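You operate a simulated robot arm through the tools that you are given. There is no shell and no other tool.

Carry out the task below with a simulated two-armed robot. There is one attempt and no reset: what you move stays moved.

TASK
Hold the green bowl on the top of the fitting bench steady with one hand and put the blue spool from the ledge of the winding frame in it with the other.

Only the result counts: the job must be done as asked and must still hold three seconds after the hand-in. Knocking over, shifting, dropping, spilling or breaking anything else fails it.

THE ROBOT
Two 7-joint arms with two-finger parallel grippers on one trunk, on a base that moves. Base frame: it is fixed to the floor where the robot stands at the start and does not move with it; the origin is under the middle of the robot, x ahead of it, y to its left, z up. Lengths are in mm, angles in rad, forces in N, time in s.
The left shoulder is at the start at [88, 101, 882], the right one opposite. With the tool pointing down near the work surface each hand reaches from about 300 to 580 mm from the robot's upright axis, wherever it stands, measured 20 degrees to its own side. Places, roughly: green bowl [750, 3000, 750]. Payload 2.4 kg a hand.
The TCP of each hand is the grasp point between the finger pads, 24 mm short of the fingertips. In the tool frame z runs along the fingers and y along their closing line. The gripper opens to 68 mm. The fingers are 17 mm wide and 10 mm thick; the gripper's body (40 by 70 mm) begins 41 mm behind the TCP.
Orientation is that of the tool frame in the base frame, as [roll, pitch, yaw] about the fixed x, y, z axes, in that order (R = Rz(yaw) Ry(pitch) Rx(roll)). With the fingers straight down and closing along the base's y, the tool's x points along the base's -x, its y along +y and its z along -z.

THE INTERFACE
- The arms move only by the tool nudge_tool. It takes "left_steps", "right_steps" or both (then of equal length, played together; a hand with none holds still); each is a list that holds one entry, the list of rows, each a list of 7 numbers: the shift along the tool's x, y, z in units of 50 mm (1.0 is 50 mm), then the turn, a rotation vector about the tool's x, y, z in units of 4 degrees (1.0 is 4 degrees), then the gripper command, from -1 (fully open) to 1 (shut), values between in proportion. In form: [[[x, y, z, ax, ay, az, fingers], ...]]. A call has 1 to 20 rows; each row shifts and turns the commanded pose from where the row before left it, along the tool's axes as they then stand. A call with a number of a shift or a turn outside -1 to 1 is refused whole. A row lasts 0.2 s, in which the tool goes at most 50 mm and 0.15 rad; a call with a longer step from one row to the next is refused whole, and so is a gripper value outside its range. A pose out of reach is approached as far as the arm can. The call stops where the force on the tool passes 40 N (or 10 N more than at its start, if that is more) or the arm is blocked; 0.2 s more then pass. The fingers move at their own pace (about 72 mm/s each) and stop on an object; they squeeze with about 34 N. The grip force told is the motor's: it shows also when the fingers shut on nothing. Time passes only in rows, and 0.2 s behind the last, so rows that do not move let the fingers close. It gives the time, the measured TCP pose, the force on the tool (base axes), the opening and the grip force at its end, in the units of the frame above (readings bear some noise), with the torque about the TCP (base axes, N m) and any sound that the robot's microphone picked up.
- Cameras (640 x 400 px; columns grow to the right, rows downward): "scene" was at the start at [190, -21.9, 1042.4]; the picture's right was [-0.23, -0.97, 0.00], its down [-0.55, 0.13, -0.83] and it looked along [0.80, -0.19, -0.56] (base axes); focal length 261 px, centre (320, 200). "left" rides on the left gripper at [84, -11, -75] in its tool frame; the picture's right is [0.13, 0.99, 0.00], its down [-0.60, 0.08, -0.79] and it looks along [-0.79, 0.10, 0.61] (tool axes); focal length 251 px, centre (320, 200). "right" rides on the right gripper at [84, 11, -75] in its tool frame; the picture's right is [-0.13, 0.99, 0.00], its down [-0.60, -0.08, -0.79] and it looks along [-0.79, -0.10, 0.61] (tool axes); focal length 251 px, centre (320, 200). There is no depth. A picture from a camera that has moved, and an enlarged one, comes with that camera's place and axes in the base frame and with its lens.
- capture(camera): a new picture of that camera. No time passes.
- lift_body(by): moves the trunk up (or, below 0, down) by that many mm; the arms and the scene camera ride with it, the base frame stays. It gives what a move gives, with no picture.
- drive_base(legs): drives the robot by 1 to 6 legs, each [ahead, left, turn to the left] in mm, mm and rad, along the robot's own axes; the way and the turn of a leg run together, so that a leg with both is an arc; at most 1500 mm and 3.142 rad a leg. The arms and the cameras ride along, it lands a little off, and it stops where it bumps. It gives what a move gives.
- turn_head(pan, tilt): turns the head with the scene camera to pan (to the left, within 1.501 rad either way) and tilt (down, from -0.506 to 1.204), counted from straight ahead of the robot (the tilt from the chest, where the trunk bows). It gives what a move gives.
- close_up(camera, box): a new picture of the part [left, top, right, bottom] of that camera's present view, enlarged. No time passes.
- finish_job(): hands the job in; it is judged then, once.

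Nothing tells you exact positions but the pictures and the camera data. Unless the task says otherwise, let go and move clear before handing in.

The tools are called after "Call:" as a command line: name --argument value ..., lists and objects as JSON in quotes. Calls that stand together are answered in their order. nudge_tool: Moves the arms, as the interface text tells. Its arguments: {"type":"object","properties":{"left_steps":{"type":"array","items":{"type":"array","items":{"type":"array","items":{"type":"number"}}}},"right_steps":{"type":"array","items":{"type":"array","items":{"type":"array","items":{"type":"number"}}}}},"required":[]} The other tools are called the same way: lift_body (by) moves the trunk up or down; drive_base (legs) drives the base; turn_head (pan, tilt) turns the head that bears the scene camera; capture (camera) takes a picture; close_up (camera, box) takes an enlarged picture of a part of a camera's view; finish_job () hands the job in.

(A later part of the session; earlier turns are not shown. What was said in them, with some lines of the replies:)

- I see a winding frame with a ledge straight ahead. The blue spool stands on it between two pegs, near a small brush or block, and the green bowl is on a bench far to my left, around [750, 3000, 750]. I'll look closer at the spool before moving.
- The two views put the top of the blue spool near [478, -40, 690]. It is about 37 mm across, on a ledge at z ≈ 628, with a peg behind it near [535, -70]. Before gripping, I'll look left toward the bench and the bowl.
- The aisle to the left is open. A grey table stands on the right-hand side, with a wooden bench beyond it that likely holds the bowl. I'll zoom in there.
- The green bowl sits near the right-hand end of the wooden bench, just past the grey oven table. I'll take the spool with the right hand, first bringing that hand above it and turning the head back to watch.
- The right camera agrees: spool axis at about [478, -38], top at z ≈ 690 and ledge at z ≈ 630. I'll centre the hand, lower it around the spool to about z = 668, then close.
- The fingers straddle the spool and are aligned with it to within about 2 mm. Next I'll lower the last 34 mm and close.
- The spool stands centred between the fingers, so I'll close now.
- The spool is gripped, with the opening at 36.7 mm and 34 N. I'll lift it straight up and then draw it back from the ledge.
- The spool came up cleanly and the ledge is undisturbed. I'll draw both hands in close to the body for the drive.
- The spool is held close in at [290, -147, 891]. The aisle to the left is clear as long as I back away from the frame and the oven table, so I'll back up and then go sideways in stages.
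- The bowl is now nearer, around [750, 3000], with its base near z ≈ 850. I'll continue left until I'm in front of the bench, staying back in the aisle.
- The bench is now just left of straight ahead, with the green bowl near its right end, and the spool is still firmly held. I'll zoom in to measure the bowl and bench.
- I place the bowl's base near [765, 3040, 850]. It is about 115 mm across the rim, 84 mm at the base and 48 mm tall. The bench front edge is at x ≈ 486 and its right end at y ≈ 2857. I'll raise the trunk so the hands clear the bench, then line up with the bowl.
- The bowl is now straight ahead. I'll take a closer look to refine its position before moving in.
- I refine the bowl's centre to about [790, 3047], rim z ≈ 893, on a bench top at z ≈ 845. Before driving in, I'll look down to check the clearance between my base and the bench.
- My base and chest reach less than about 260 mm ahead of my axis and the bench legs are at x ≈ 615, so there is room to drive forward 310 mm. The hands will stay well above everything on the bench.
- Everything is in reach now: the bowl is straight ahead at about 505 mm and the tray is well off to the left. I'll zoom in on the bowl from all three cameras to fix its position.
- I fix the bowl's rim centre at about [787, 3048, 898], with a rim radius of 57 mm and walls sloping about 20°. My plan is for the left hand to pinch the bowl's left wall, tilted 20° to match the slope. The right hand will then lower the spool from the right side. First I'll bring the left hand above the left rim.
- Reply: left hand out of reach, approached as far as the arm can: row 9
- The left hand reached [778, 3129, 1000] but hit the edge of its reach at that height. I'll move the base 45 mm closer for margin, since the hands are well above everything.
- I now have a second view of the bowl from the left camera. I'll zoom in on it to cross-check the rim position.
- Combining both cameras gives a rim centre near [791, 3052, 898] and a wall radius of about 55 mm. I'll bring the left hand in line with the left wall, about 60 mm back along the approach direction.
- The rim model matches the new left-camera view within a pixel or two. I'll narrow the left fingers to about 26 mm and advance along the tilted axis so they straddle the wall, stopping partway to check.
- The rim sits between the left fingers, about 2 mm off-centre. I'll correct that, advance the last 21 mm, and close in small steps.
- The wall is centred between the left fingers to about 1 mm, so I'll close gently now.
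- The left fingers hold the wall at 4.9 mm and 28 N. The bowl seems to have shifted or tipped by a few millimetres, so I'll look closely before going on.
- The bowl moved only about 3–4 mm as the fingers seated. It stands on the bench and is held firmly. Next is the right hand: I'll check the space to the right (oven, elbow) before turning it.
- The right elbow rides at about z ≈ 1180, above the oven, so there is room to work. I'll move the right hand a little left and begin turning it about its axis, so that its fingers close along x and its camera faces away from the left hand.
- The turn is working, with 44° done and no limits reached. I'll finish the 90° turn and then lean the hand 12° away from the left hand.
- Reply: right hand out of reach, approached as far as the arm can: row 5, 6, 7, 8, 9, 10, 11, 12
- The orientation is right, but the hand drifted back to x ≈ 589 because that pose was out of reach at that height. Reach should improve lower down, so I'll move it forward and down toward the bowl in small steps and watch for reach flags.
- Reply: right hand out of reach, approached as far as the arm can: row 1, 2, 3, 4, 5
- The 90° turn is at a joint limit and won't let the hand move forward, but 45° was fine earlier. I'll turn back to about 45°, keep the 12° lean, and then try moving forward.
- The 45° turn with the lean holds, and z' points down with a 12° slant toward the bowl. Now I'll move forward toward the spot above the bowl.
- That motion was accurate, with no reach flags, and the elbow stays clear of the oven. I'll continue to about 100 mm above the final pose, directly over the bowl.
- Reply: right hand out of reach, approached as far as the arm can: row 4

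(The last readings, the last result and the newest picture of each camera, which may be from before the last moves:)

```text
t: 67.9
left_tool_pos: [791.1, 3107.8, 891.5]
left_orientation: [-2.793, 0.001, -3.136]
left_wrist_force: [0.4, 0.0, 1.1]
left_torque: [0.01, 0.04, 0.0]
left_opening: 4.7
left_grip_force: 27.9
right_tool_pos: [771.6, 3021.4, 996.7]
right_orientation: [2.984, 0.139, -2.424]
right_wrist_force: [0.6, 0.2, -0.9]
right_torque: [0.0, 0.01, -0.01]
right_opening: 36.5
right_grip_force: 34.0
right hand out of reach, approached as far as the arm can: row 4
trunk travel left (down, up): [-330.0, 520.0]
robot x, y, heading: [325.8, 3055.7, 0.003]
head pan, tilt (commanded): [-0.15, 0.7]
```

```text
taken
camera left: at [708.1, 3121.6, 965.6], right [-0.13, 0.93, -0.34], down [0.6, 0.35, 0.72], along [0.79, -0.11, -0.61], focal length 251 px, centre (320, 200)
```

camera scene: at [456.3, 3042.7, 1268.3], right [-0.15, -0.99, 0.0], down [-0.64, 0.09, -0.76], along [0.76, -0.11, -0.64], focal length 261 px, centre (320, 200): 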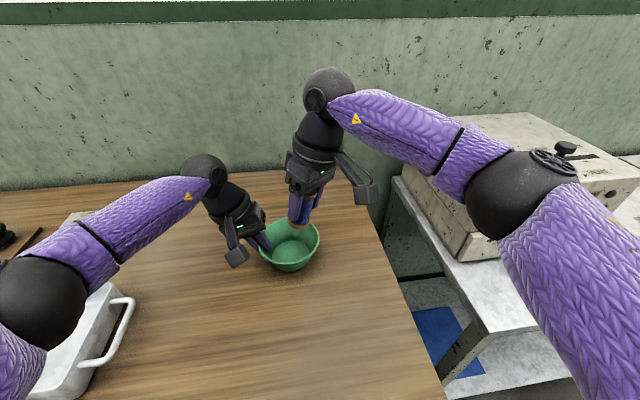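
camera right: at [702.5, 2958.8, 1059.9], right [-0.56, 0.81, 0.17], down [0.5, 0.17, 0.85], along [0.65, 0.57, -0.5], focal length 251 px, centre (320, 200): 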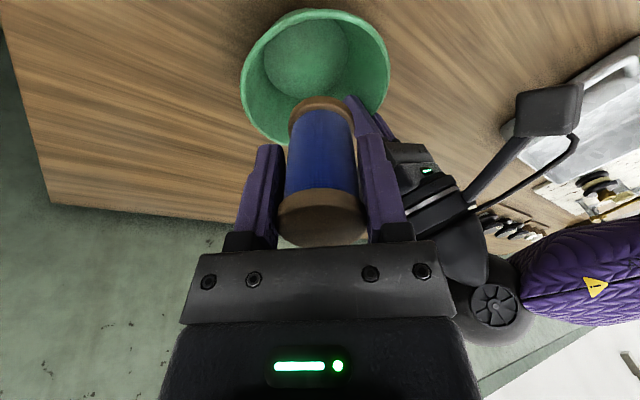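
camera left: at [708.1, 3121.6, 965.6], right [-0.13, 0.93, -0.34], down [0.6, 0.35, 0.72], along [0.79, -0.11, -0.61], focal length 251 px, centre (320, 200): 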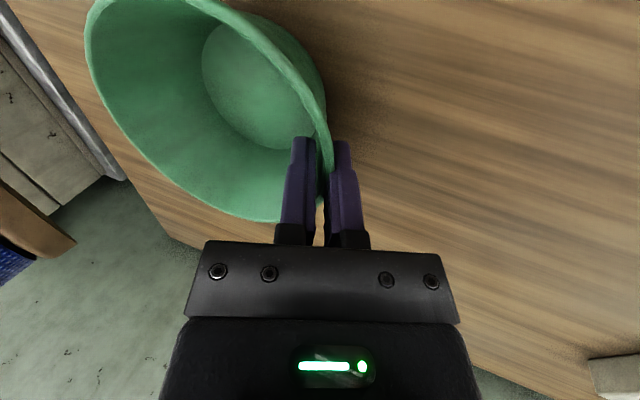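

The hand is over the bowl but hit a reach limit at x ≈ 772, about 18 mm short of centre. Easing the turn back another 12° should free the wrist, so I'll do that and finish the move.

Call:
nudge_tool --right_steps '[[[0, 0, 0, 0, 0, 1, 1], [0, 0, 0, 0, 0, 1, 1], [0, 0, 0, 0, 0, 1, 1], [-0.09, -0.083, 0.073, 0, 0, 0, 1], [-0.09, -0.083, 0.073, 0, 0, 0, 1], [-0.09, -0.083, 0.073, 0, 0, 0, 1], [0, 0, 0, 0, 0, 0, 1]]]'

Call:
capture --camera "right"

Call:
close_up --camera "scene" --box '[200, 130, 392, 290]'

Call:
capture --camera "left"

```text
t: 69.5
left_tool_pos: [791.2, 3108.3, 891.2]
left_orientation: [-2.793, 0.0, -3.138]
left_wrist_force: [-0.7, 0.2, 0.2]
left_torque: [0.04, 0.02, 0.05]
left_opening: 5.0
left_grip_force: 27.4
right_tool_pos: [788.9, 3019.7, 986.3]
right_orientation: [2.958, 0.105, -2.625]
right_wrist_force: [-1.0, 0.3, -0.3]
right_torque: [-0.03, 0.01, 0.0]
right_opening: 36.7
right_grip_force: 33.9
trunk travel left (down, up): [-330.0, 520.0]
robot x, y, heading: [324.6, 3061.0, 0.001]
head pan, tilt (commanded): [-0.15, 0.7]
```

```text
taken
camera right: at [712.2, 2972.1, 1051.3], right [-0.39, 0.9, 0.19], down [0.56, 0.06, 0.82], along [0.73, 0.43, -0.53], focal length 251 px, centre (320, 200)
```

right: 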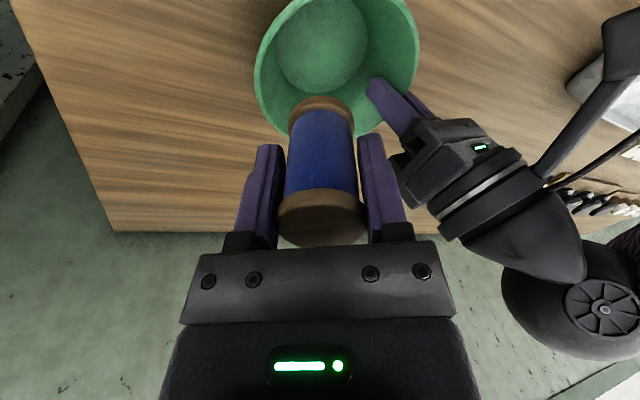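

```text
2.50 times, centred on (296, 210) of scene
camera zoom: at [456.4, 3042.7, 1268.3], right [-0.15, -0.99, 0.0], down [-0.64, 0.09, -0.76], along [0.76, -0.11, -0.64], focal length 653 px, centre (380, 175)
```

zoom: 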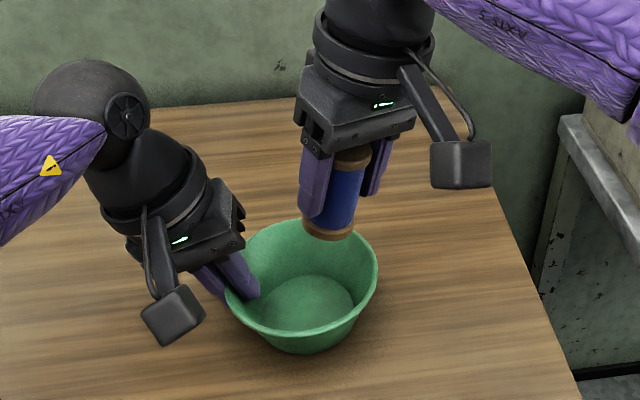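

```text
taken
camera left: at [708.1, 3121.6, 965.6], right [-0.13, 0.93, -0.34], down [0.6, 0.35, 0.72], along [0.79, -0.11, -0.61], focal length 251 px, centre (320, 200)
```

left: 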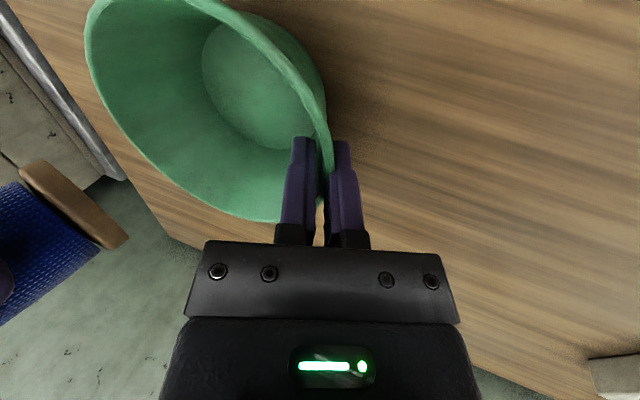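

The right hand is now above the bowl at [789, 3020, 986] with no flags. I'll zoom in with the right camera to check where the spool will land relative to the bowl floor and the left fingers.

Call:
close_up --camera "right" --box '[230, 0, 454, 140]'

Call:
turn_head --pan 0.0 --tilt 0.8

Call:
close_up --camera "scene" --box '[240, 130, 400, 230]'

```text
2.86 times, centred on (342, 70) of right
camera zoom: at [712.2, 2972.1, 1051.3], right [-0.39, 0.9, 0.19], down [0.56, 0.06, 0.82], along [0.73, 0.43, -0.53], focal length 718 px, centre (257, 571)
```

zoom: 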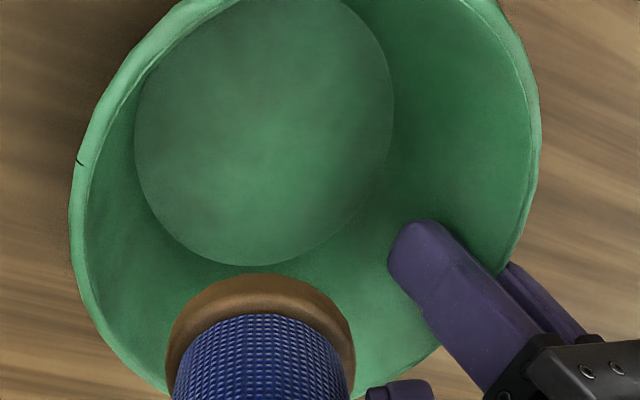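

```text
t: 70.2
left_tool_pos: [791.6, 3107.7, 892.0]
left_orientation: [-2.791, 0.002, -3.136]
left_wrist_force: [0.0, 0.0, -0.2]
left_torque: [0.0, 0.0, 0.02]
left_opening: 4.8
left_grip_force: 27.9
right_tool_pos: [789.0, 3019.7, 984.5]
right_orientation: [2.958, 0.105, -2.626]
right_wrist_force: [0.3, 0.3, -0.2]
right_torque: [-0.03, -0.03, -0.01]
right_opening: 36.5
right_grip_force: 34.0
trunk travel left (down, up): [-330.0, 520.0]
robot x, y, heading: [328.5, 3058.1, 0.006]
head pan, tilt (commanded): [0.0, 0.799]
```

```text
4.00 times, centred on (320, 180) of scene
camera zoom: at [453.0, 3055.3, 1260.1], right [0.0, -1.0, 0.0], down [-0.72, 0.0, -0.7], along [0.7, 0.0, -0.72], focal length 1045 px, centre (320, 280)
```

zoom: 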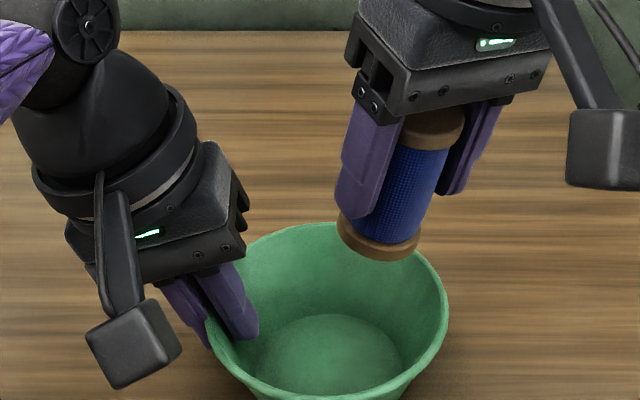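

The right camera and the scene view agree the spool would land near the middle of the bowl. I'll shift it 8 mm to the right, away from the left finger inside the bowl, then lower halfway and check.

Call:
nudge_tool --right_steps '[[[0.04, -0.07, -0.017, 0, 0, 0, 1], [0.04, -0.065, -0.017, 0, 0, 0, 1], [0, 0, 0.25, 0, 0, 0, 1], [0, 0, 0.25, 0, 0, 0, 1], [0, 0, 0.25, 0, 0, 0, 1], [0, 0, 0.15, 0, 0, 0, 1], [0, 0, 0, 0, 0, 0, 1]]]'

Call:
capture --camera "right"

Call:
close_up --camera "scene" --box '[240, 130, 400, 230]'

Call:
capture --camera "left"

```text
t: 71.8
left_tool_pos: [790.6, 3107.0, 891.4]
left_orientation: [-2.793, 0.001, -3.138]
left_wrist_force: [-0.2, -0.1, 0.3]
left_torque: [0.02, -0.02, 0.0]
left_opening: 4.6
left_grip_force: 28.1
right_tool_pos: [788.6, 3021.5, 940.6]
right_orientation: [2.958, 0.104, -2.626]
right_wrist_force: [1.0, 0.2, -0.2]
right_torque: [0.01, -0.01, 0.02]
right_opening: 36.5
right_grip_force: 34.1
trunk travel left (down, up): [-330.0, 520.0]
robot x, y, heading: [329.9, 3054.2, 0.007]
head pan, tilt (commanded): [0.0, 0.799]
```

```text
taken
camera right: at [711.7, 2973.7, 1007.3], right [-0.39, 0.9, 0.19], down [0.56, 0.06, 0.82], along [0.73, 0.43, -0.53], focal length 251 px, centre (320, 200)
```

right: 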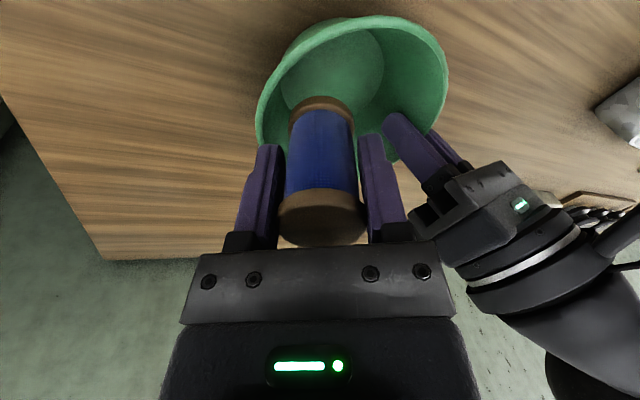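

```text
4.00 times, centred on (320, 180) of scene
camera zoom: at [453.0, 3055.4, 1260.1], right [0.0, -1.0, 0.0], down [-0.72, 0.0, -0.7], along [0.7, 0.0, -0.72], focal length 1045 px, centre (320, 280)
```

zoom: 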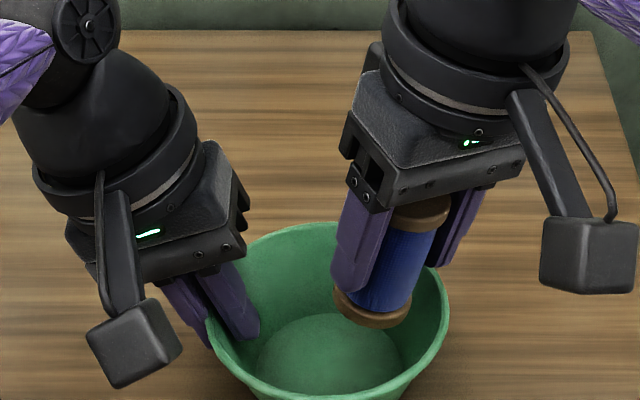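

```text
taken
camera left: at [708.1, 3121.6, 965.6], right [-0.13, 0.93, -0.34], down [0.6, 0.35, 0.72], along [0.79, -0.11, -0.61], focal length 251 px, centre (320, 200)
```

left: 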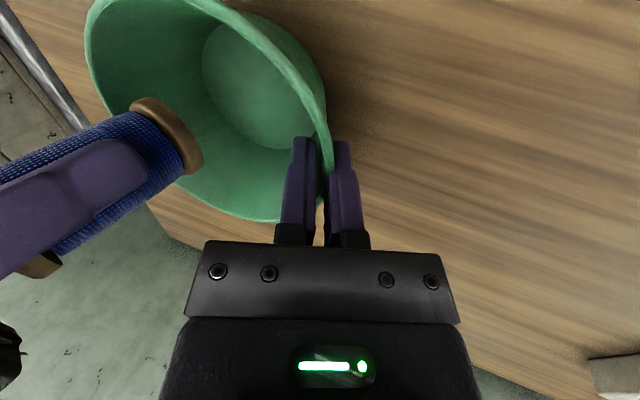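

The spool is just above rim level and clear of everything. Checking finger clearance inside the bowl, the right-hand finger would run close to the wall, so I'll shift back about 6 mm toward centre. I'll then lower further, stopping with roughly 15 mm to go.

Call:
nudge_tool --right_steps '[[[-0.032, 0.056, 0.014, 0, 0, 0, 1], [-0.033, 0.056, 0.014, 0, 0, 0, 1], [0, 0, 0.15, 0, 0, 0, 1], [0, 0, 0.15, 0, 0, 0, 1], [0, 0, 0.15, 0, 0, 0, 1], [0, 0, 0.15, 0, 0, 0, 1], [0, 0, 0, 0, 0, 0, 1]]]'

Call:
capture --camera "right"

Call:
close_up --camera "scene" --box '[240, 150, 400, 250]'

Call:
capture --camera "left"

```text
t: 73.4
left_tool_pos: [791.3, 3107.1, 890.8]
left_orientation: [-2.791, -0.001, -3.137]
left_wrist_force: [0.2, -0.3, 0.2]
left_torque: [0.02, 0.03, 0.02]
left_opening: 4.6
left_grip_force: 28.1
right_tool_pos: [787.9, 3035.1, 913.0]
right_orientation: [2.958, 0.103, -2.626]
right_wrist_force: [-0.6, 0.6, -0.6]
right_torque: [0.01, 0.01, 0.01]
right_opening: 36.5
right_grip_force: 33.6
trunk travel left (down, up): [-330.0, 520.0]
robot x, y, heading: [328.3, 3055.6, 0.004]
head pan, tilt (commanded): [0.0, 0.799]
```

```text
taken
camera right: at [711.7, 2986.2, 977.9], right [-0.39, 0.9, 0.19], down [0.56, 0.06, 0.82], along [0.73, 0.43, -0.53], focal length 251 px, centre (320, 200)
```

right: 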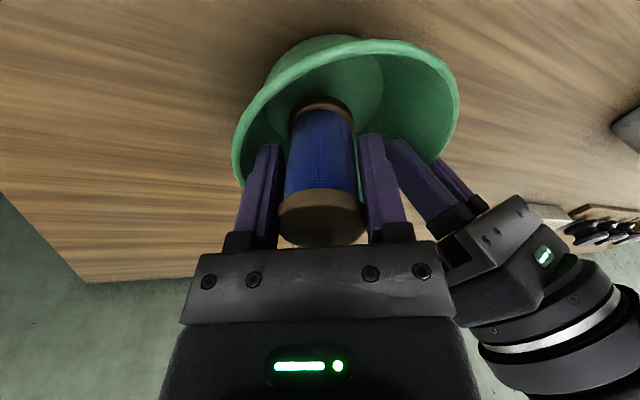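

```text
4.00 times, centred on (320, 200) of scene
camera zoom: at [453.0, 3055.4, 1260.1], right [0.0, -1.0, 0.0], down [-0.72, 0.0, -0.7], along [0.7, 0.0, -0.72], focal length 1045 px, centre (320, 200)
```

zoom: 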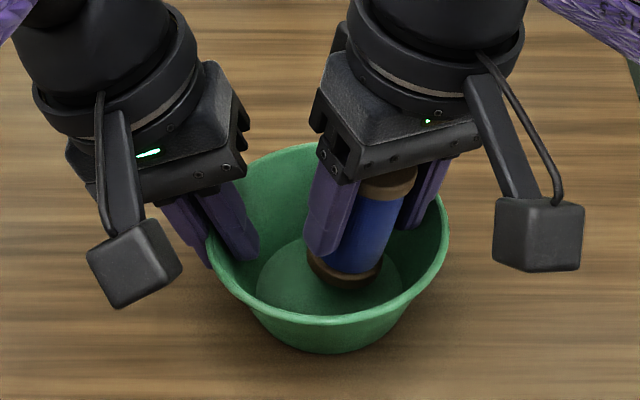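

```text
taken
camera left: at [708.1, 3121.6, 965.6], right [-0.13, 0.93, -0.34], down [0.6, 0.35, 0.72], along [0.79, -0.11, -0.61], focal length 251 px, centre (320, 200)
```

left: 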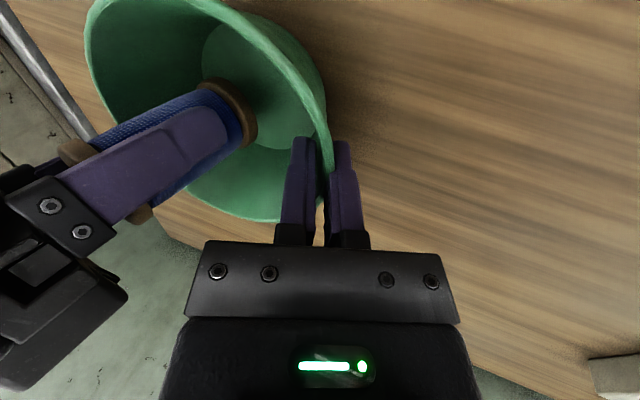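

The spool is inside the bowl with about 20 mm to go, and there are gaps of more than 20 mm between the two hands. I'll lower another 14 mm in small steps and read the forces.

Call:
nudge_tool --right_steps '[[[0, 0, 0.1, 0, 0, 0, 1], [0, 0, 0.1, 0, 0, 0, 1], [0, 0, 0.08, 0, 0, 0, 1], [0, 0, 0, 0, 0, 0, 1]]]'

Call:
close_up --camera "right" --box '[210, 20, 482, 190]'

Call:
close_up --camera "scene" --box '[260, 160, 380, 240]'

Call:
close_up --camera "left" --box '[70, 0, 390, 230]'

```text
t: 74.4
left_tool_pos: [791.5, 3106.4, 892.1]
left_orientation: [-2.793, -0.001, -3.136]
left_wrist_force: [0.1, 0.8, 0.0]
left_torque: [0.03, 0.03, 0.03]
left_opening: 4.9
left_grip_force: 28.0
right_tool_pos: [789.2, 3036.4, 898.0]
right_orientation: [2.958, 0.104, -2.626]
right_wrist_force: [0.7, -0.3, -0.5]
right_torque: [0.02, 0.0, -0.01]
right_opening: 36.7
right_grip_force: 34.6
trunk travel left (down, up): [-330.0, 520.0]
robot x, y, heading: [327.2, 3056.8, 0.004]
head pan, tilt (commanded): [0.0, 0.799]
```

```text
2.35 times, centred on (346, 105) of right
camera zoom: at [712.1, 2989.2, 964.2], right [-0.39, 0.9, 0.19], down [0.56, 0.06, 0.82], along [0.73, 0.43, -0.53], focal length 592 px, centre (259, 424)
```

zoom: 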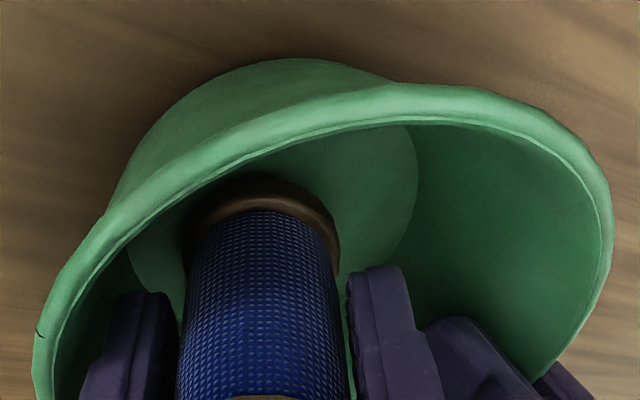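

```text
5.00 times, centred on (320, 200) of scene
camera zoom: at [453.0, 3055.4, 1260.1], right [0.0, -1.0, 0.0], down [-0.72, 0.0, -0.7], along [0.7, 0.0, -0.72], focal length 1306 px, centre (320, 200)
```

zoom: 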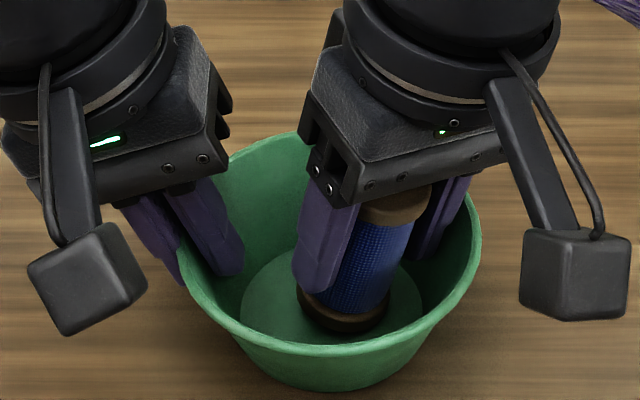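

```text
1.74 times, centred on (230, 115) of left
camera zoom: at [708.1, 3121.6, 965.6], right [-0.13, 0.93, -0.34], down [0.6, 0.35, 0.72], along [0.79, -0.11, -0.61], focal length 437 px, centre (476, 348)
```

zoom: 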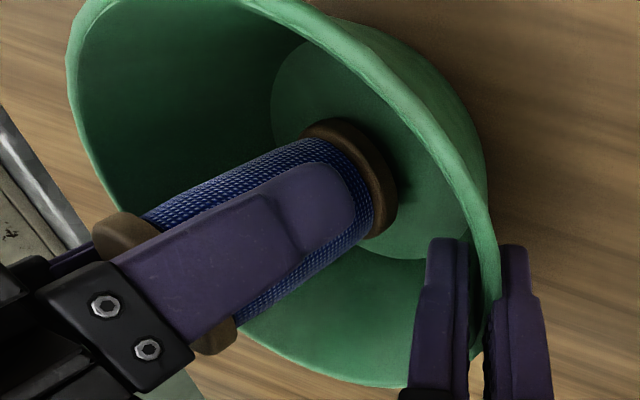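

The spool's lower edge is about 5 mm above the bowl floor and well centred. I'll lower it in 2 mm steps to find contact.

Call:
nudge_tool --right_steps '[[[0, 0, 0.04, 0, 0, 0, 1], [0, 0, 0.03, 0, 0, 0, 1], [0, 0, 0, 0, 0, 0, 1]]]'

Call:
close_up --camera "scene" --box '[260, 160, 380, 240]'

Call:
close_up --camera "left" --box '[70, 0, 390, 230]'

```text
t: 75.2
left_tool_pos: [790.8, 3107.5, 891.7]
left_orientation: [-2.791, 0.0, -3.136]
left_wrist_force: [2.2, -1.1, -2.0]
left_torque: [0.49, 0.11, 0.0]
left_opening: 4.9
left_grip_force: 27.7
right_tool_pos: [788.9, 3037.7, 895.2]
right_orientation: [2.956, 0.105, -2.625]
right_wrist_force: [-0.1, 0.0, 10.3]
right_torque: [-0.07, -0.07, 0.03]
right_opening: 36.5
right_grip_force: 34.0
trunk travel left (down, up): [-330.0, 520.0]
robot x, y, heading: [326.3, 3054.9, 0.003]
head pan, tilt (commanded): [0.0, 0.799]
```

```text
5.00 times, centred on (320, 200) of scene
camera zoom: at [452.7, 3055.2, 1260.2], right [0.0, -1.0, 0.0], down [-0.72, 0.0, -0.7], along [0.7, 0.0, -0.72], focal length 1306 px, centre (320, 200)
```

zoom: 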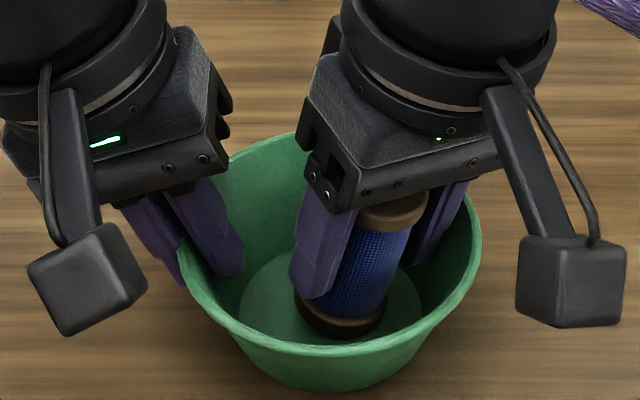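

```text
1.74 times, centred on (230, 115) of left
camera zoom: at [707.8, 3121.4, 965.7], right [-0.13, 0.93, -0.34], down [0.6, 0.35, 0.72], along [0.79, -0.11, -0.61], focal length 437 px, centre (476, 348)
```

zoom: 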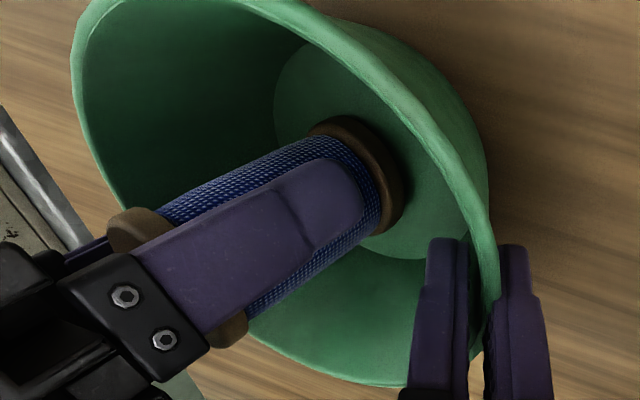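

Contact with the bowl floor shows as 10 N on the right wrist. I'll ease up 1.5 mm to relieve it, then open the right fingers just enough (about 43 mm) while the left hand keeps holding the bowl.

Call:
nudge_tool --right_steps '[[[0, 0, -0.03, 0, 0, 0, 1], [0, 0, 0, 0, 0, 0, -0.1], [0, 0, 0, 0, 0, 0, -0.16], [0, 0, 0, 0, 0, 0, -0.22], [0, 0, 0, 0, 0, 0, -0.27], [0, 0, 0, 0, 0, 0, -0.27]]]'

Call:
close_up --camera "scene" --box '[260, 160, 380, 240]'

Call:
close_up --camera "left" --box '[70, 0, 390, 230]'

Call:
close_up --camera "right" --box '[210, 20, 482, 190]'

```text
t: 76.6
left_tool_pos: [790.7, 3107.3, 890.5]
left_orientation: [-2.791, 0.0, -3.135]
left_wrist_force: [1.3, -6.5, -0.6]
left_torque: [0.11, 0.02, 0.12]
left_opening: 4.6
left_grip_force: 27.4
right_tool_pos: [789.6, 3037.9, 896.0]
right_orientation: [2.956, 0.105, -2.627]
right_wrist_force: [-1.4, 6.4, 1.7]
right_torque: [-0.02, -0.01, -0.02]
right_opening: 39.0
right_grip_force: 0.1
trunk travel left (down, up): [-330.0, 520.0]
robot x, y, heading: [329.1, 3057.7, 0.0]
head pan, tilt (commanded): [0.0, 0.799]
```

```text
5.00 times, centred on (320, 200) of scene
camera zoom: at [453.0, 3055.4, 1260.1], right [0.0, -1.0, 0.0], down [-0.72, 0.0, -0.7], along [0.7, 0.0, -0.72], focal length 1306 px, centre (320, 200)
```

zoom: 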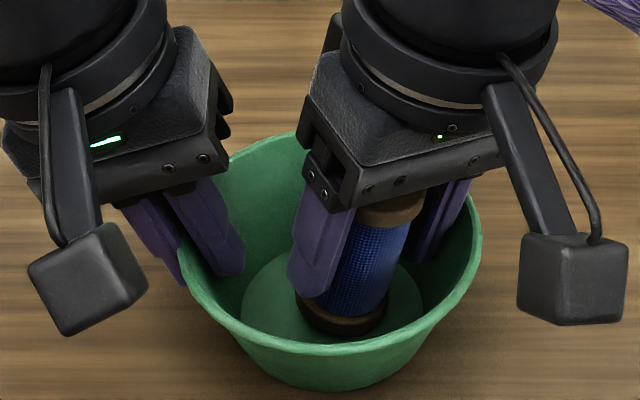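

```text
1.74 times, centred on (230, 115) of left
camera zoom: at [708.0, 3121.5, 965.6], right [-0.13, 0.93, -0.34], down [0.6, 0.35, 0.72], along [0.79, -0.11, -0.61], focal length 437 px, centre (476, 348)
```

zoom: 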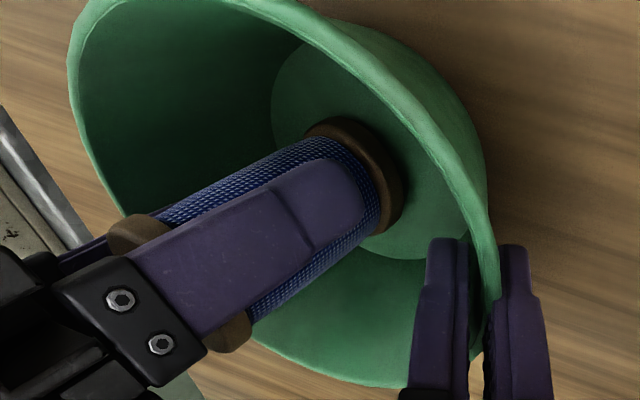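

```text
2.35 times, centred on (346, 105) of right
camera zoom: at [711.9, 2989.7, 962.3], right [-0.39, 0.9, 0.19], down [0.56, 0.06, 0.82], along [0.73, 0.43, -0.53], focal length 592 px, centre (259, 424)
```

zoom: 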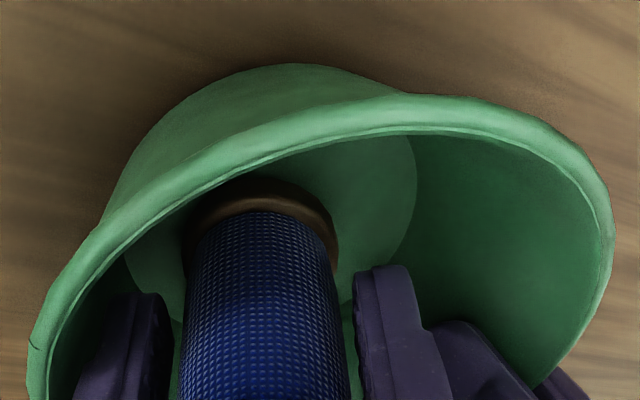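

The spool is released on the bowl floor, but the opening stopped at 39 mm because the right-hand finger touches the bowl wall (6 N). I'll ease the hand a few millimetres up and toward centre, then open a bit further.

Call:
nudge_tool --right_steps '[[[-0.015, 0.027, -0.024, 0, 0, 0, -0.15], [-0.016, 0.026, -0.024, 0, 0, 0, -0.15], [0, 0, 0, 0, 0, 0, -0.22], [0, 0, 0, 0, 0, 0, -0.28], [0, 0, 0, 0, 0, 0, -0.28]]]'

Call:
close_up --camera "scene" --box '[260, 160, 380, 240]'

Call:
close_up --camera "left" --box '[70, 0, 390, 230]'

Call:
close_up --camera "right" --box '[210, 20, 482, 190]'

```text
t: 77.8
left_tool_pos: [792.2, 3107.7, 891.4]
left_orientation: [-2.794, 0.001, -3.136]
left_wrist_force: [0.7, 0.1, -1.2]
left_torque: [0.13, 0.05, 0.04]
left_opening: 4.7
left_grip_force: 27.9
right_tool_pos: [789.8, 3040.3, 898.6]
right_orientation: [2.958, 0.105, -2.627]
right_wrist_force: [-0.7, 0.4, 0.5]
right_torque: [-0.02, 0.0, -0.02]
right_opening: 43.2
right_grip_force: 0.1
trunk travel left (down, up): [-330.0, 520.0]
robot x, y, heading: [327.4, 3056.9, 0.006]
head pan, tilt (commanded): [0.0, 0.799]
```

```text
5.00 times, centred on (320, 200) of scene
camera zoom: at [452.9, 3055.5, 1260.1], right [0.0, -1.0, 0.0], down [-0.72, 0.0, -0.7], along [0.7, 0.0, -0.72], focal length 1306 px, centre (320, 200)
```

zoom: 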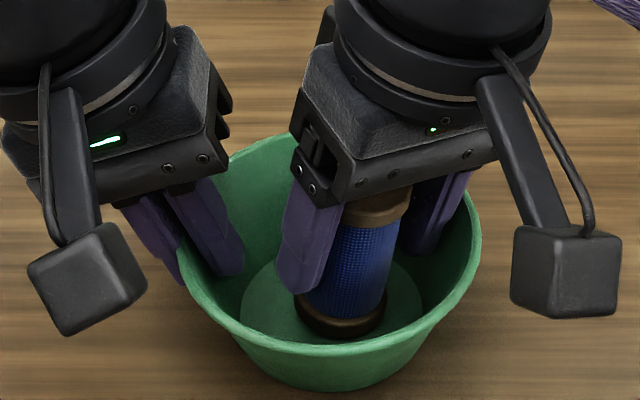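

```text
1.74 times, centred on (230, 115) of left
camera zoom: at [708.0, 3121.7, 965.6], right [-0.13, 0.93, -0.34], down [0.6, 0.35, 0.72], along [0.79, -0.11, -0.61], focal length 437 px, centre (476, 348)
```

zoom: 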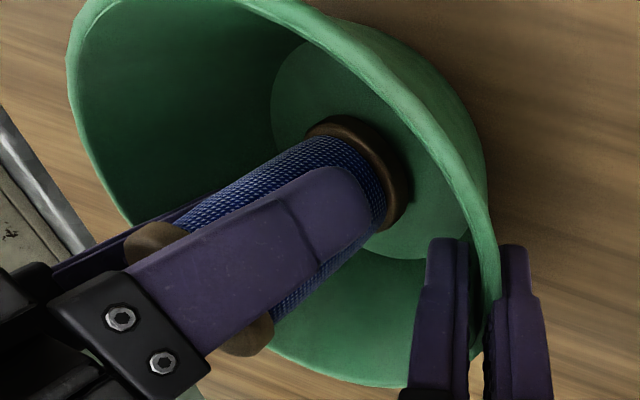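

```text
2.35 times, centred on (346, 105) of right
camera zoom: at [712.0, 2992.2, 965.3], right [-0.39, 0.9, 0.19], down [0.56, 0.06, 0.82], along [0.73, 0.43, -0.53], focal length 592 px, centre (259, 424)
```

zoom: 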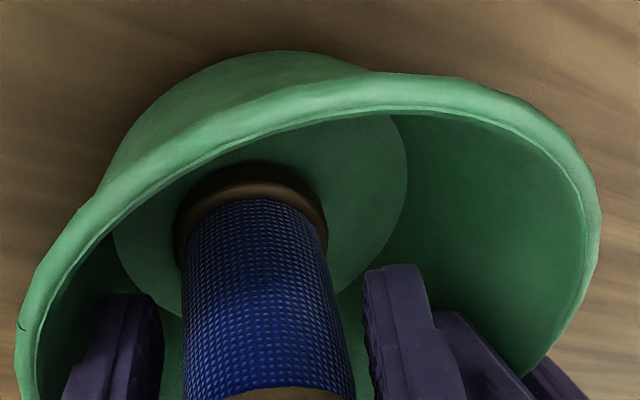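

The fingers are open to 43 mm, forces are near zero, and the spool rests on the bowl floor. I'll withdraw the right hand along its own axis, slowly at first.

Call:
nudge_tool --right_steps '[[[0, 0, -0.1, 0, 0, 0, -0.28], [0, 0, -0.15, 0, 0, 0, -0.28], [0, 0, -0.15, 0, 0, 0, -0.28], [0, 0, 0, 0, 0, 0, -0.28]]]'

Call:
close_up --camera "scene" --box '[260, 160, 380, 240]'

Call:
close_up --camera "left" --box '[70, 0, 390, 230]'

Call:
close_up --camera "right" --box '[210, 20, 482, 190]'

```text
t: 78.8
left_tool_pos: [790.3, 3106.8, 891.3]
left_orientation: [-2.792, 0.001, -3.135]
left_wrist_force: [0.1, -0.8, 0.9]
left_torque: [0.05, -0.01, 0.0]
left_opening: 5.1
left_grip_force: 27.4
right_tool_pos: [788.5, 3035.6, 918.6]
right_orientation: [2.959, 0.104, -2.625]
right_wrist_force: [-0.8, -0.4, -0.3]
right_torque: [-0.02, 0.03, 0.02]
right_opening: 43.5
right_grip_force: 0.5
trunk travel left (down, up): [-330.0, 520.0]
robot x, y, heading: [328.5, 3058.4, 0.004]
head pan, tilt (commanded): [0.0, 0.799]
```

```text
5.00 times, centred on (320, 200) of scene
camera zoom: at [452.9, 3055.4, 1260.1], right [0.0, -1.0, 0.0], down [-0.72, 0.0, -0.7], along [0.7, 0.0, -0.72], focal length 1306 px, centre (320, 200)
```

zoom: 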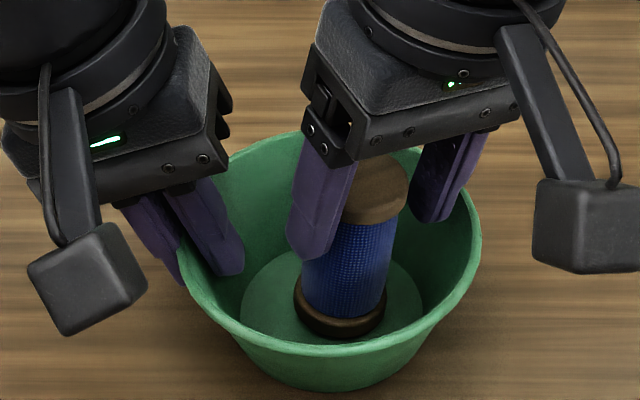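

```text
1.74 times, centred on (230, 115) of left
camera zoom: at [708.0, 3121.6, 965.6], right [-0.13, 0.93, -0.34], down [0.6, 0.35, 0.72], along [0.79, -0.11, -0.61], focal length 437 px, centre (476, 348)
```

zoom: 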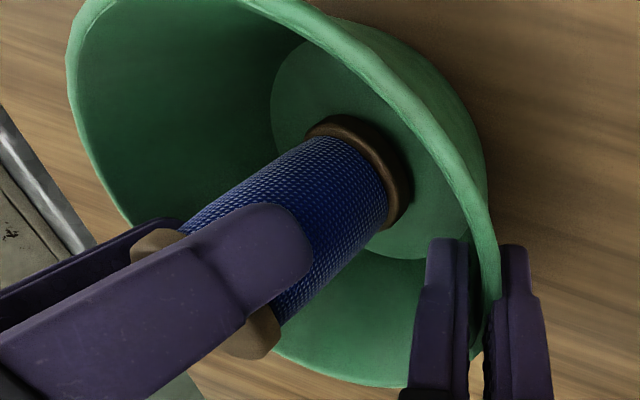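

```text
2.35 times, centred on (346, 105) of right
camera zoom: at [711.7, 2987.9, 984.9], right [-0.38, 0.9, 0.19], down [0.56, 0.06, 0.82], along [0.73, 0.43, -0.53], focal length 592 px, centre (259, 424)
```

zoom: 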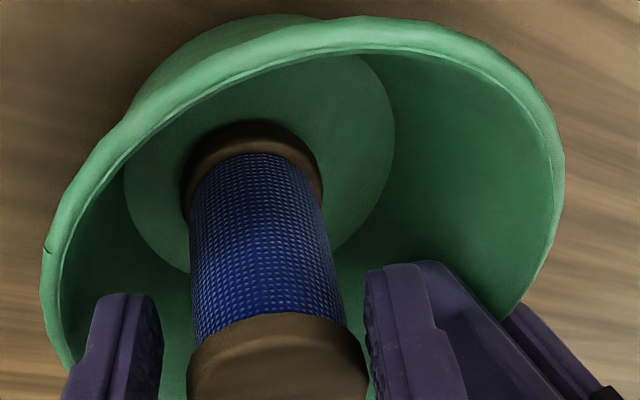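

The spool stands upright in the bowl and the fingers slid clear of it. I'll open slightly wider now that the fingers are higher, then keep withdrawing.

Call:
nudge_tool --right_steps '[[[0, 0, 0, 0, 0, 0, -0.45], [0, 0, -0.15, 0, 0, 0, -0.45], [0, 0, -0.2, 0, 0, 0, -0.45], [0, 0, -0.3, 0, 0, 0, -0.45], [0, 0, -0.3, 0, 0, 0, -0.45], [0, 0, -0.3, 0, 0, 0, -0.45], [0, 0, -0.2, 0, 0, 0, -0.45], [0, 0, 0, 0, 0, 0, -0.45]]]'

Call:
close_up --camera "scene" --box '[240, 130, 400, 230]'

Call:
capture --camera "right"

Call:
capture --camera "left"

```text
t: 80.6
left_tool_pos: [792.7, 3108.0, 891.2]
left_orientation: [-2.792, 0.0, -3.136]
left_wrist_force: [-0.2, 0.0, -0.2]
left_torque: [0.01, 0.01, 0.01]
left_opening: 4.8
left_grip_force: 27.6
right_tool_pos: [788.4, 3020.4, 988.9]
right_orientation: [2.957, 0.104, -2.628]
right_wrist_force: [-0.2, -0.4, 0.2]
right_torque: [0.01, 0.02, 0.01]
right_opening: 49.2
right_grip_force: 0.0
trunk travel left (down, up): [-330.0, 520.0]
robot x, y, heading: [330.5, 3057.7, 0.007]
head pan, tilt (commanded): [0.0, 0.799]
```

```text
4.00 times, centred on (320, 180) of scene
camera zoom: at [452.9, 3055.4, 1260.1], right [0.0, -1.0, 0.0], down [-0.72, 0.0, -0.7], along [0.7, 0.0, -0.72], focal length 1045 px, centre (320, 280)
```

zoom: 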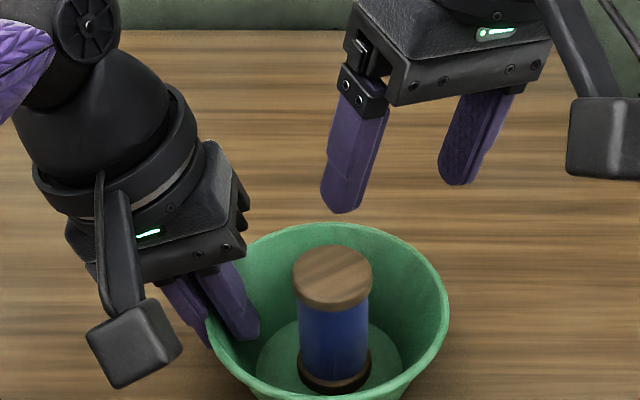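

```text
taken
camera right: at [712.0, 2972.7, 1055.5], right [-0.39, 0.9, 0.19], down [0.56, 0.06, 0.82], along [0.73, 0.43, -0.53], focal length 251 px, centre (320, 200)
```

right: 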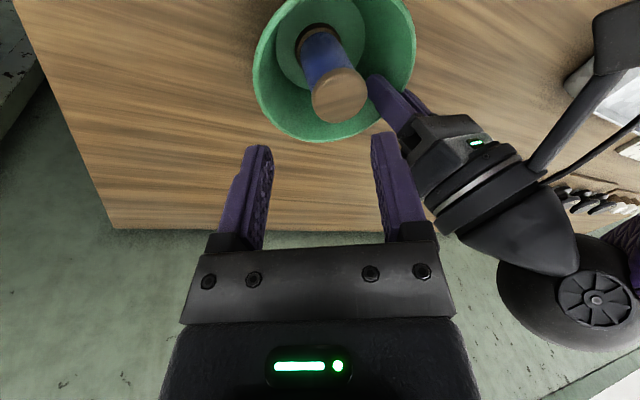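

```text
taken
camera left: at [708.0, 3121.6, 965.6], right [-0.13, 0.93, -0.34], down [0.6, 0.35, 0.72], along [0.79, -0.11, -0.61], focal length 251 px, centre (320, 200)
```

left: 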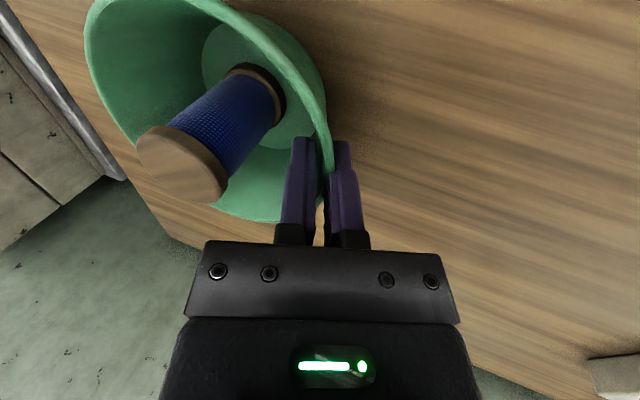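

The spool stands upright in the bowl and the right hand is clear above it. I'll move the right hand well away first, then gently open the left hand just enough to free the rim.

Call:
nudge_tool --right_steps '[[[0.2, -0.03, -0.2, 0, 0, 0, -0.45], [0.4, -0.07, -0.3, 0, 0, 0, -0.45], [0.4, -0.07, -0.3, 0, 0, 0, -0.45], [0.4, -0.07, -0.25, 0, 0, 0, -0.45], [0.2, -0.03, 0, 0, 0, 0, -0.45], [0, 0, 0, 0, 0, 0, -0.45]]]'

Call:
nudge_tool --left_steps '[[[0, 0, 0, 0, 0, 0, 0.86], [0, 0, 0, 0, 0, 0, 0.83], [0, 0, 0, 0, 0, 0, 0.8], [0, 0, 0, 0, 0, 0, 0.76], [0, 0, 0, 0, 0, 0, 0.72], [0, 0, 0, 0, 0, 0, 0.67], [0, 0, 0, 0, 0, 0, 0.62], [0, 0, 0, 0, 0, 0, 0.59], [0, 0, 0, 0, 0, 0, 0.59]]]'

Call:
capture --camera "left"

Call:
close_up --camera "scene" --box '[250, 150, 378, 240]'

```text
t: 82.0
left_tool_pos: [791.7, 3108.6, 892.1]
left_orientation: [-2.792, 0.0, -3.137]
left_wrist_force: [0.5, 0.2, 0.5]
left_torque: [0.08, -0.01, 0.0]
left_opening: 4.8
left_grip_force: 27.5
right_tool_pos: [726.7, 2957.3, 1029.2]
right_orientation: [2.957, 0.104, -2.627]
right_wrist_force: [-0.4, -0.3, -0.4]
right_torque: [0.04, 0.01, 0.03]
right_opening: 49.5
right_grip_force: 0.0
trunk travel left (down, up): [-330.0, 520.0]
robot x, y, heading: [327.3, 3054.4, 0.005]
head pan, tilt (commanded): [0.0, 0.799]
```

```text
t: 84.0
left_tool_pos: [791.7, 3107.8, 891.9]
left_orientation: [-2.793, 0.001, -3.137]
left_wrist_force: [-0.2, -0.4, 0.0]
left_torque: [0.01, 0.03, 0.05]
left_opening: 13.8
left_grip_force: 0.1
right_tool_pos: [725.8, 2958.6, 1029.5]
right_orientation: [2.958, 0.104, -2.628]
right_wrist_force: [0.2, 0.0, 0.6]
right_torque: [-0.01, -0.04, 0.04]
right_opening: 49.2
right_grip_force: 0.0
trunk travel left (down, up): [-330.0, 520.0]
robot x, y, heading: [329.0, 3054.4, 0.002]
head pan, tilt (commanded): [0.0, 0.799]
```

```text
taken
camera left: at [708.0, 3121.6, 965.6], right [-0.13, 0.93, -0.34], down [0.6, 0.35, 0.72], along [0.79, -0.11, -0.61], focal length 251 px, centre (320, 200)
```

left: 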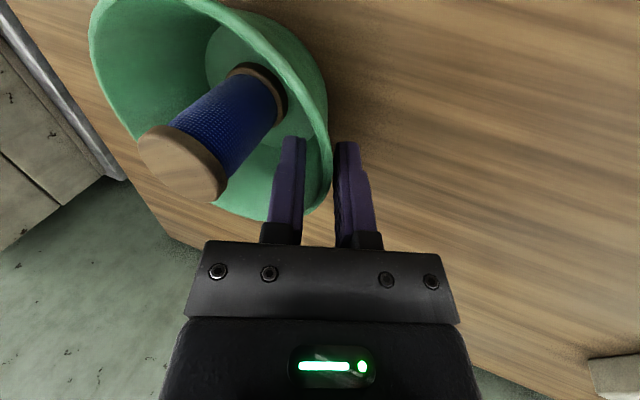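

```text
4.44 times, centred on (314, 195) of scene
camera zoom: at [452.9, 3055.3, 1260.1], right [0.0, -1.0, 0.0], down [-0.72, 0.0, -0.7], along [0.7, 0.0, -0.72], focal length 1161 px, centre (347, 222)
```

zoom: 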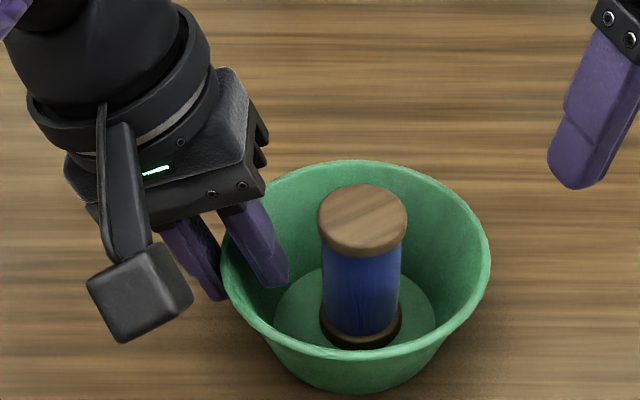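

The left fingers are open and the bowl stands on its own with the spool upright. The rim is a little closer to the outer finger, so I'll re-centre by 1.5 mm, open slightly more, and withdraw along the tilted axis.

Call:
nudge_tool --left_steps '[[[0, 0.03, 0, 0, 0, 0, 0.5], [0, 0, 0, 0, 0, 0, 0.47], [0, 0, -0.1, 0, 0, 0, 0.47], [0, 0, -0.15, 0, 0, 0, 0.47], [0, 0, -0.2, 0, 0, 0, 0.47], [0, 0, -0.3, 0, 0, 0, 0.47], [0, 0, 0, 0, 0, 0, 0.47]]]'

Call:
capture --camera "left"

Call:
close_up --camera "scene" --box '[250, 150, 378, 240]'

```text
t: 85.6
left_tool_pos: [790.6, 3121.8, 926.4]
left_orientation: [-2.792, -0.001, -3.136]
left_wrist_force: [0.5, 0.7, 0.6]
left_torque: [-0.02, -0.02, 0.03]
left_opening: 17.7
left_grip_force: 0.0
right_tool_pos: [727.2, 2958.7, 1029.6]
right_orientation: [2.958, 0.104, -2.627]
right_wrist_force: [-0.1, -1.1, 0.3]
right_torque: [-0.03, 0.02, -0.03]
right_opening: 49.3
right_grip_force: 0.0
trunk travel left (down, up): [-330.0, 520.0]
robot x, y, heading: [331.4, 3054.4, 0.004]
head pan, tilt (commanded): [0.0, 0.799]
```

```text
taken
camera left: at [707.6, 3136.0, 1000.2], right [-0.13, 0.93, -0.34], down [0.6, 0.35, 0.72], along [0.79, -0.11, -0.61], focal length 251 px, centre (320, 200)
```

left: 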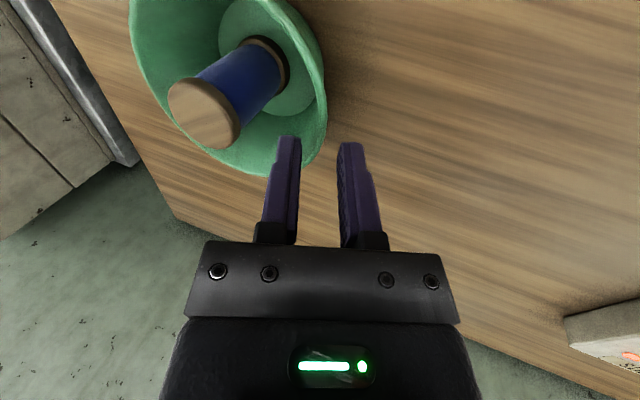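

```text
4.44 times, centred on (314, 195) of scene
camera zoom: at [452.9, 3055.3, 1260.1], right [0.0, -1.0, 0.0], down [-0.72, 0.0, -0.7], along [0.7, 0.0, -0.72], focal length 1161 px, centre (347, 222)
```

zoom: 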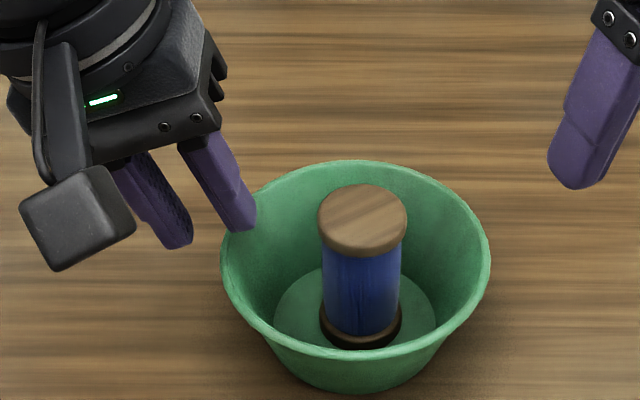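

The bowl did not move and the spool stays upright in it. I'll pull the left hand well clear, up and to the left.

Call:
nudge_tool --left_steps '[[[0, 0, -0.4, 0, 0, 0, 0.47], [0, 0, -0.5, 0, 0, 0, 0.47], [0, 0, -0.5, 0, 0, 0, 0.47], [0.3, 0.2, -0.3, 0, 0, 0, 0.47], [0.5, 0.2, -0.2, 0, 0, 0, 0.47], [0.5, 0.2, -0.2, 0, 0, 0, 0.47], [0, 0, 0, 0, 0, 0, 0.47]]]'

Call:
capture --camera "scene"

Call:
close_up --camera "scene" --box '[250, 150, 378, 240]'

Call:
capture --camera "right"

```text
t: 87.2
left_tool_pos: [725.5, 3184.6, 1015.1]
left_orientation: [-2.79, 0.0, -3.138]
left_wrist_force: [0.2, -0.3, 0.5]
left_torque: [0.01, 0.0, -0.04]
left_opening: 18.1
left_grip_force: 0.1
right_tool_pos: [726.4, 2958.1, 1029.8]
right_orientation: [2.958, 0.105, -2.625]
right_wrist_force: [-0.6, 0.3, 0.9]
right_torque: [0.03, -0.01, 0.0]
right_opening: 49.3
right_grip_force: 0.0
trunk travel left (down, up): [-330.0, 520.0]
robot x, y, heading: [326.6, 3056.6, 0.003]
head pan, tilt (commanded): [0.0, 0.799]
```

```text
taken
camera scene: at [452.8, 3055.4, 1260.1], right [0.0, -1.0, 0.0], down [-0.72, 0.0, -0.7], along [0.7, 0.0, -0.72], focal length 261 px, centre (320, 200)
```

scene: 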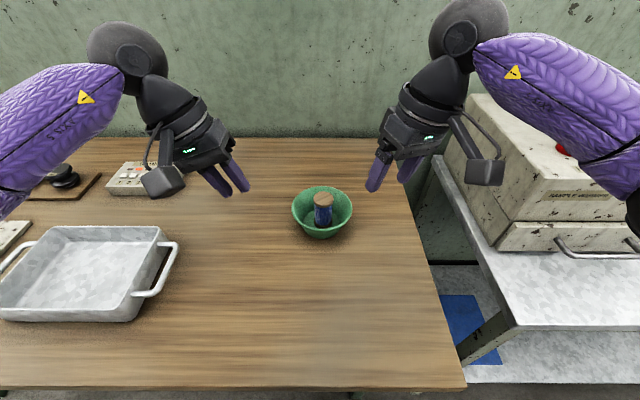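

```text
4.44 times, centred on (314, 195) of scene
camera zoom: at [452.8, 3055.4, 1260.1], right [0.0, -1.0, 0.0], down [-0.72, 0.0, -0.7], along [0.7, 0.0, -0.72], focal length 1161 px, centre (347, 222)
```

zoom: 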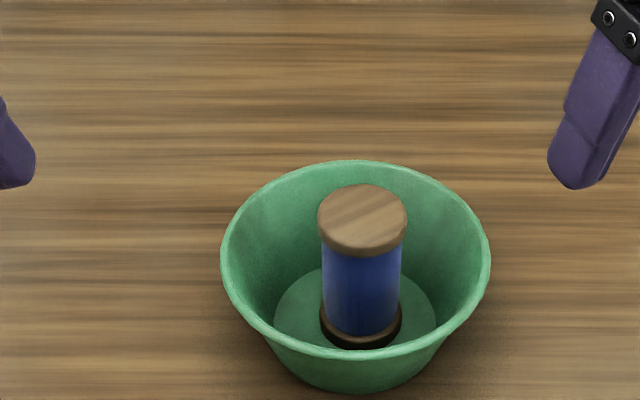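

```text
taken
camera right: at [649.4, 2911.0, 1095.8], right [-0.39, 0.9, 0.19], down [0.56, 0.06, 0.82], along [0.73, 0.43, -0.53], focal length 251 px, centre (320, 200)
```

right: 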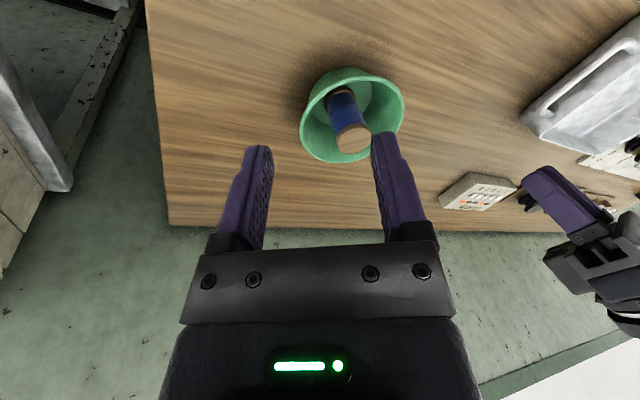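

The green bowl stands flat on the bench with the blue spool upright inside it. Both hands are open and clear, and nothing else around was moved. I'm handing the job in now.

Call:
finish_job

```text
The job is handed in.
```

The blue spool is now standing upright in the green bowl on the fitting bench, and I've handed the job in. The left hand held the bowl by its rim while the right hand set the spool down.

- **Bowl:** it shifted about 3–4 mm when the left fingers first closed on the rim. It stayed put after that, including while both hands let go and moved away.
- **Spool:** it was set on the bowl floor and released. It was still upright in the last picture.
- **Surroundings:** the pictures showed nothing else moved on the ledge or the bench. Both hands were clear before the hand-in.

The hand-in gave no verdict, so I can't confirm the three-second check.
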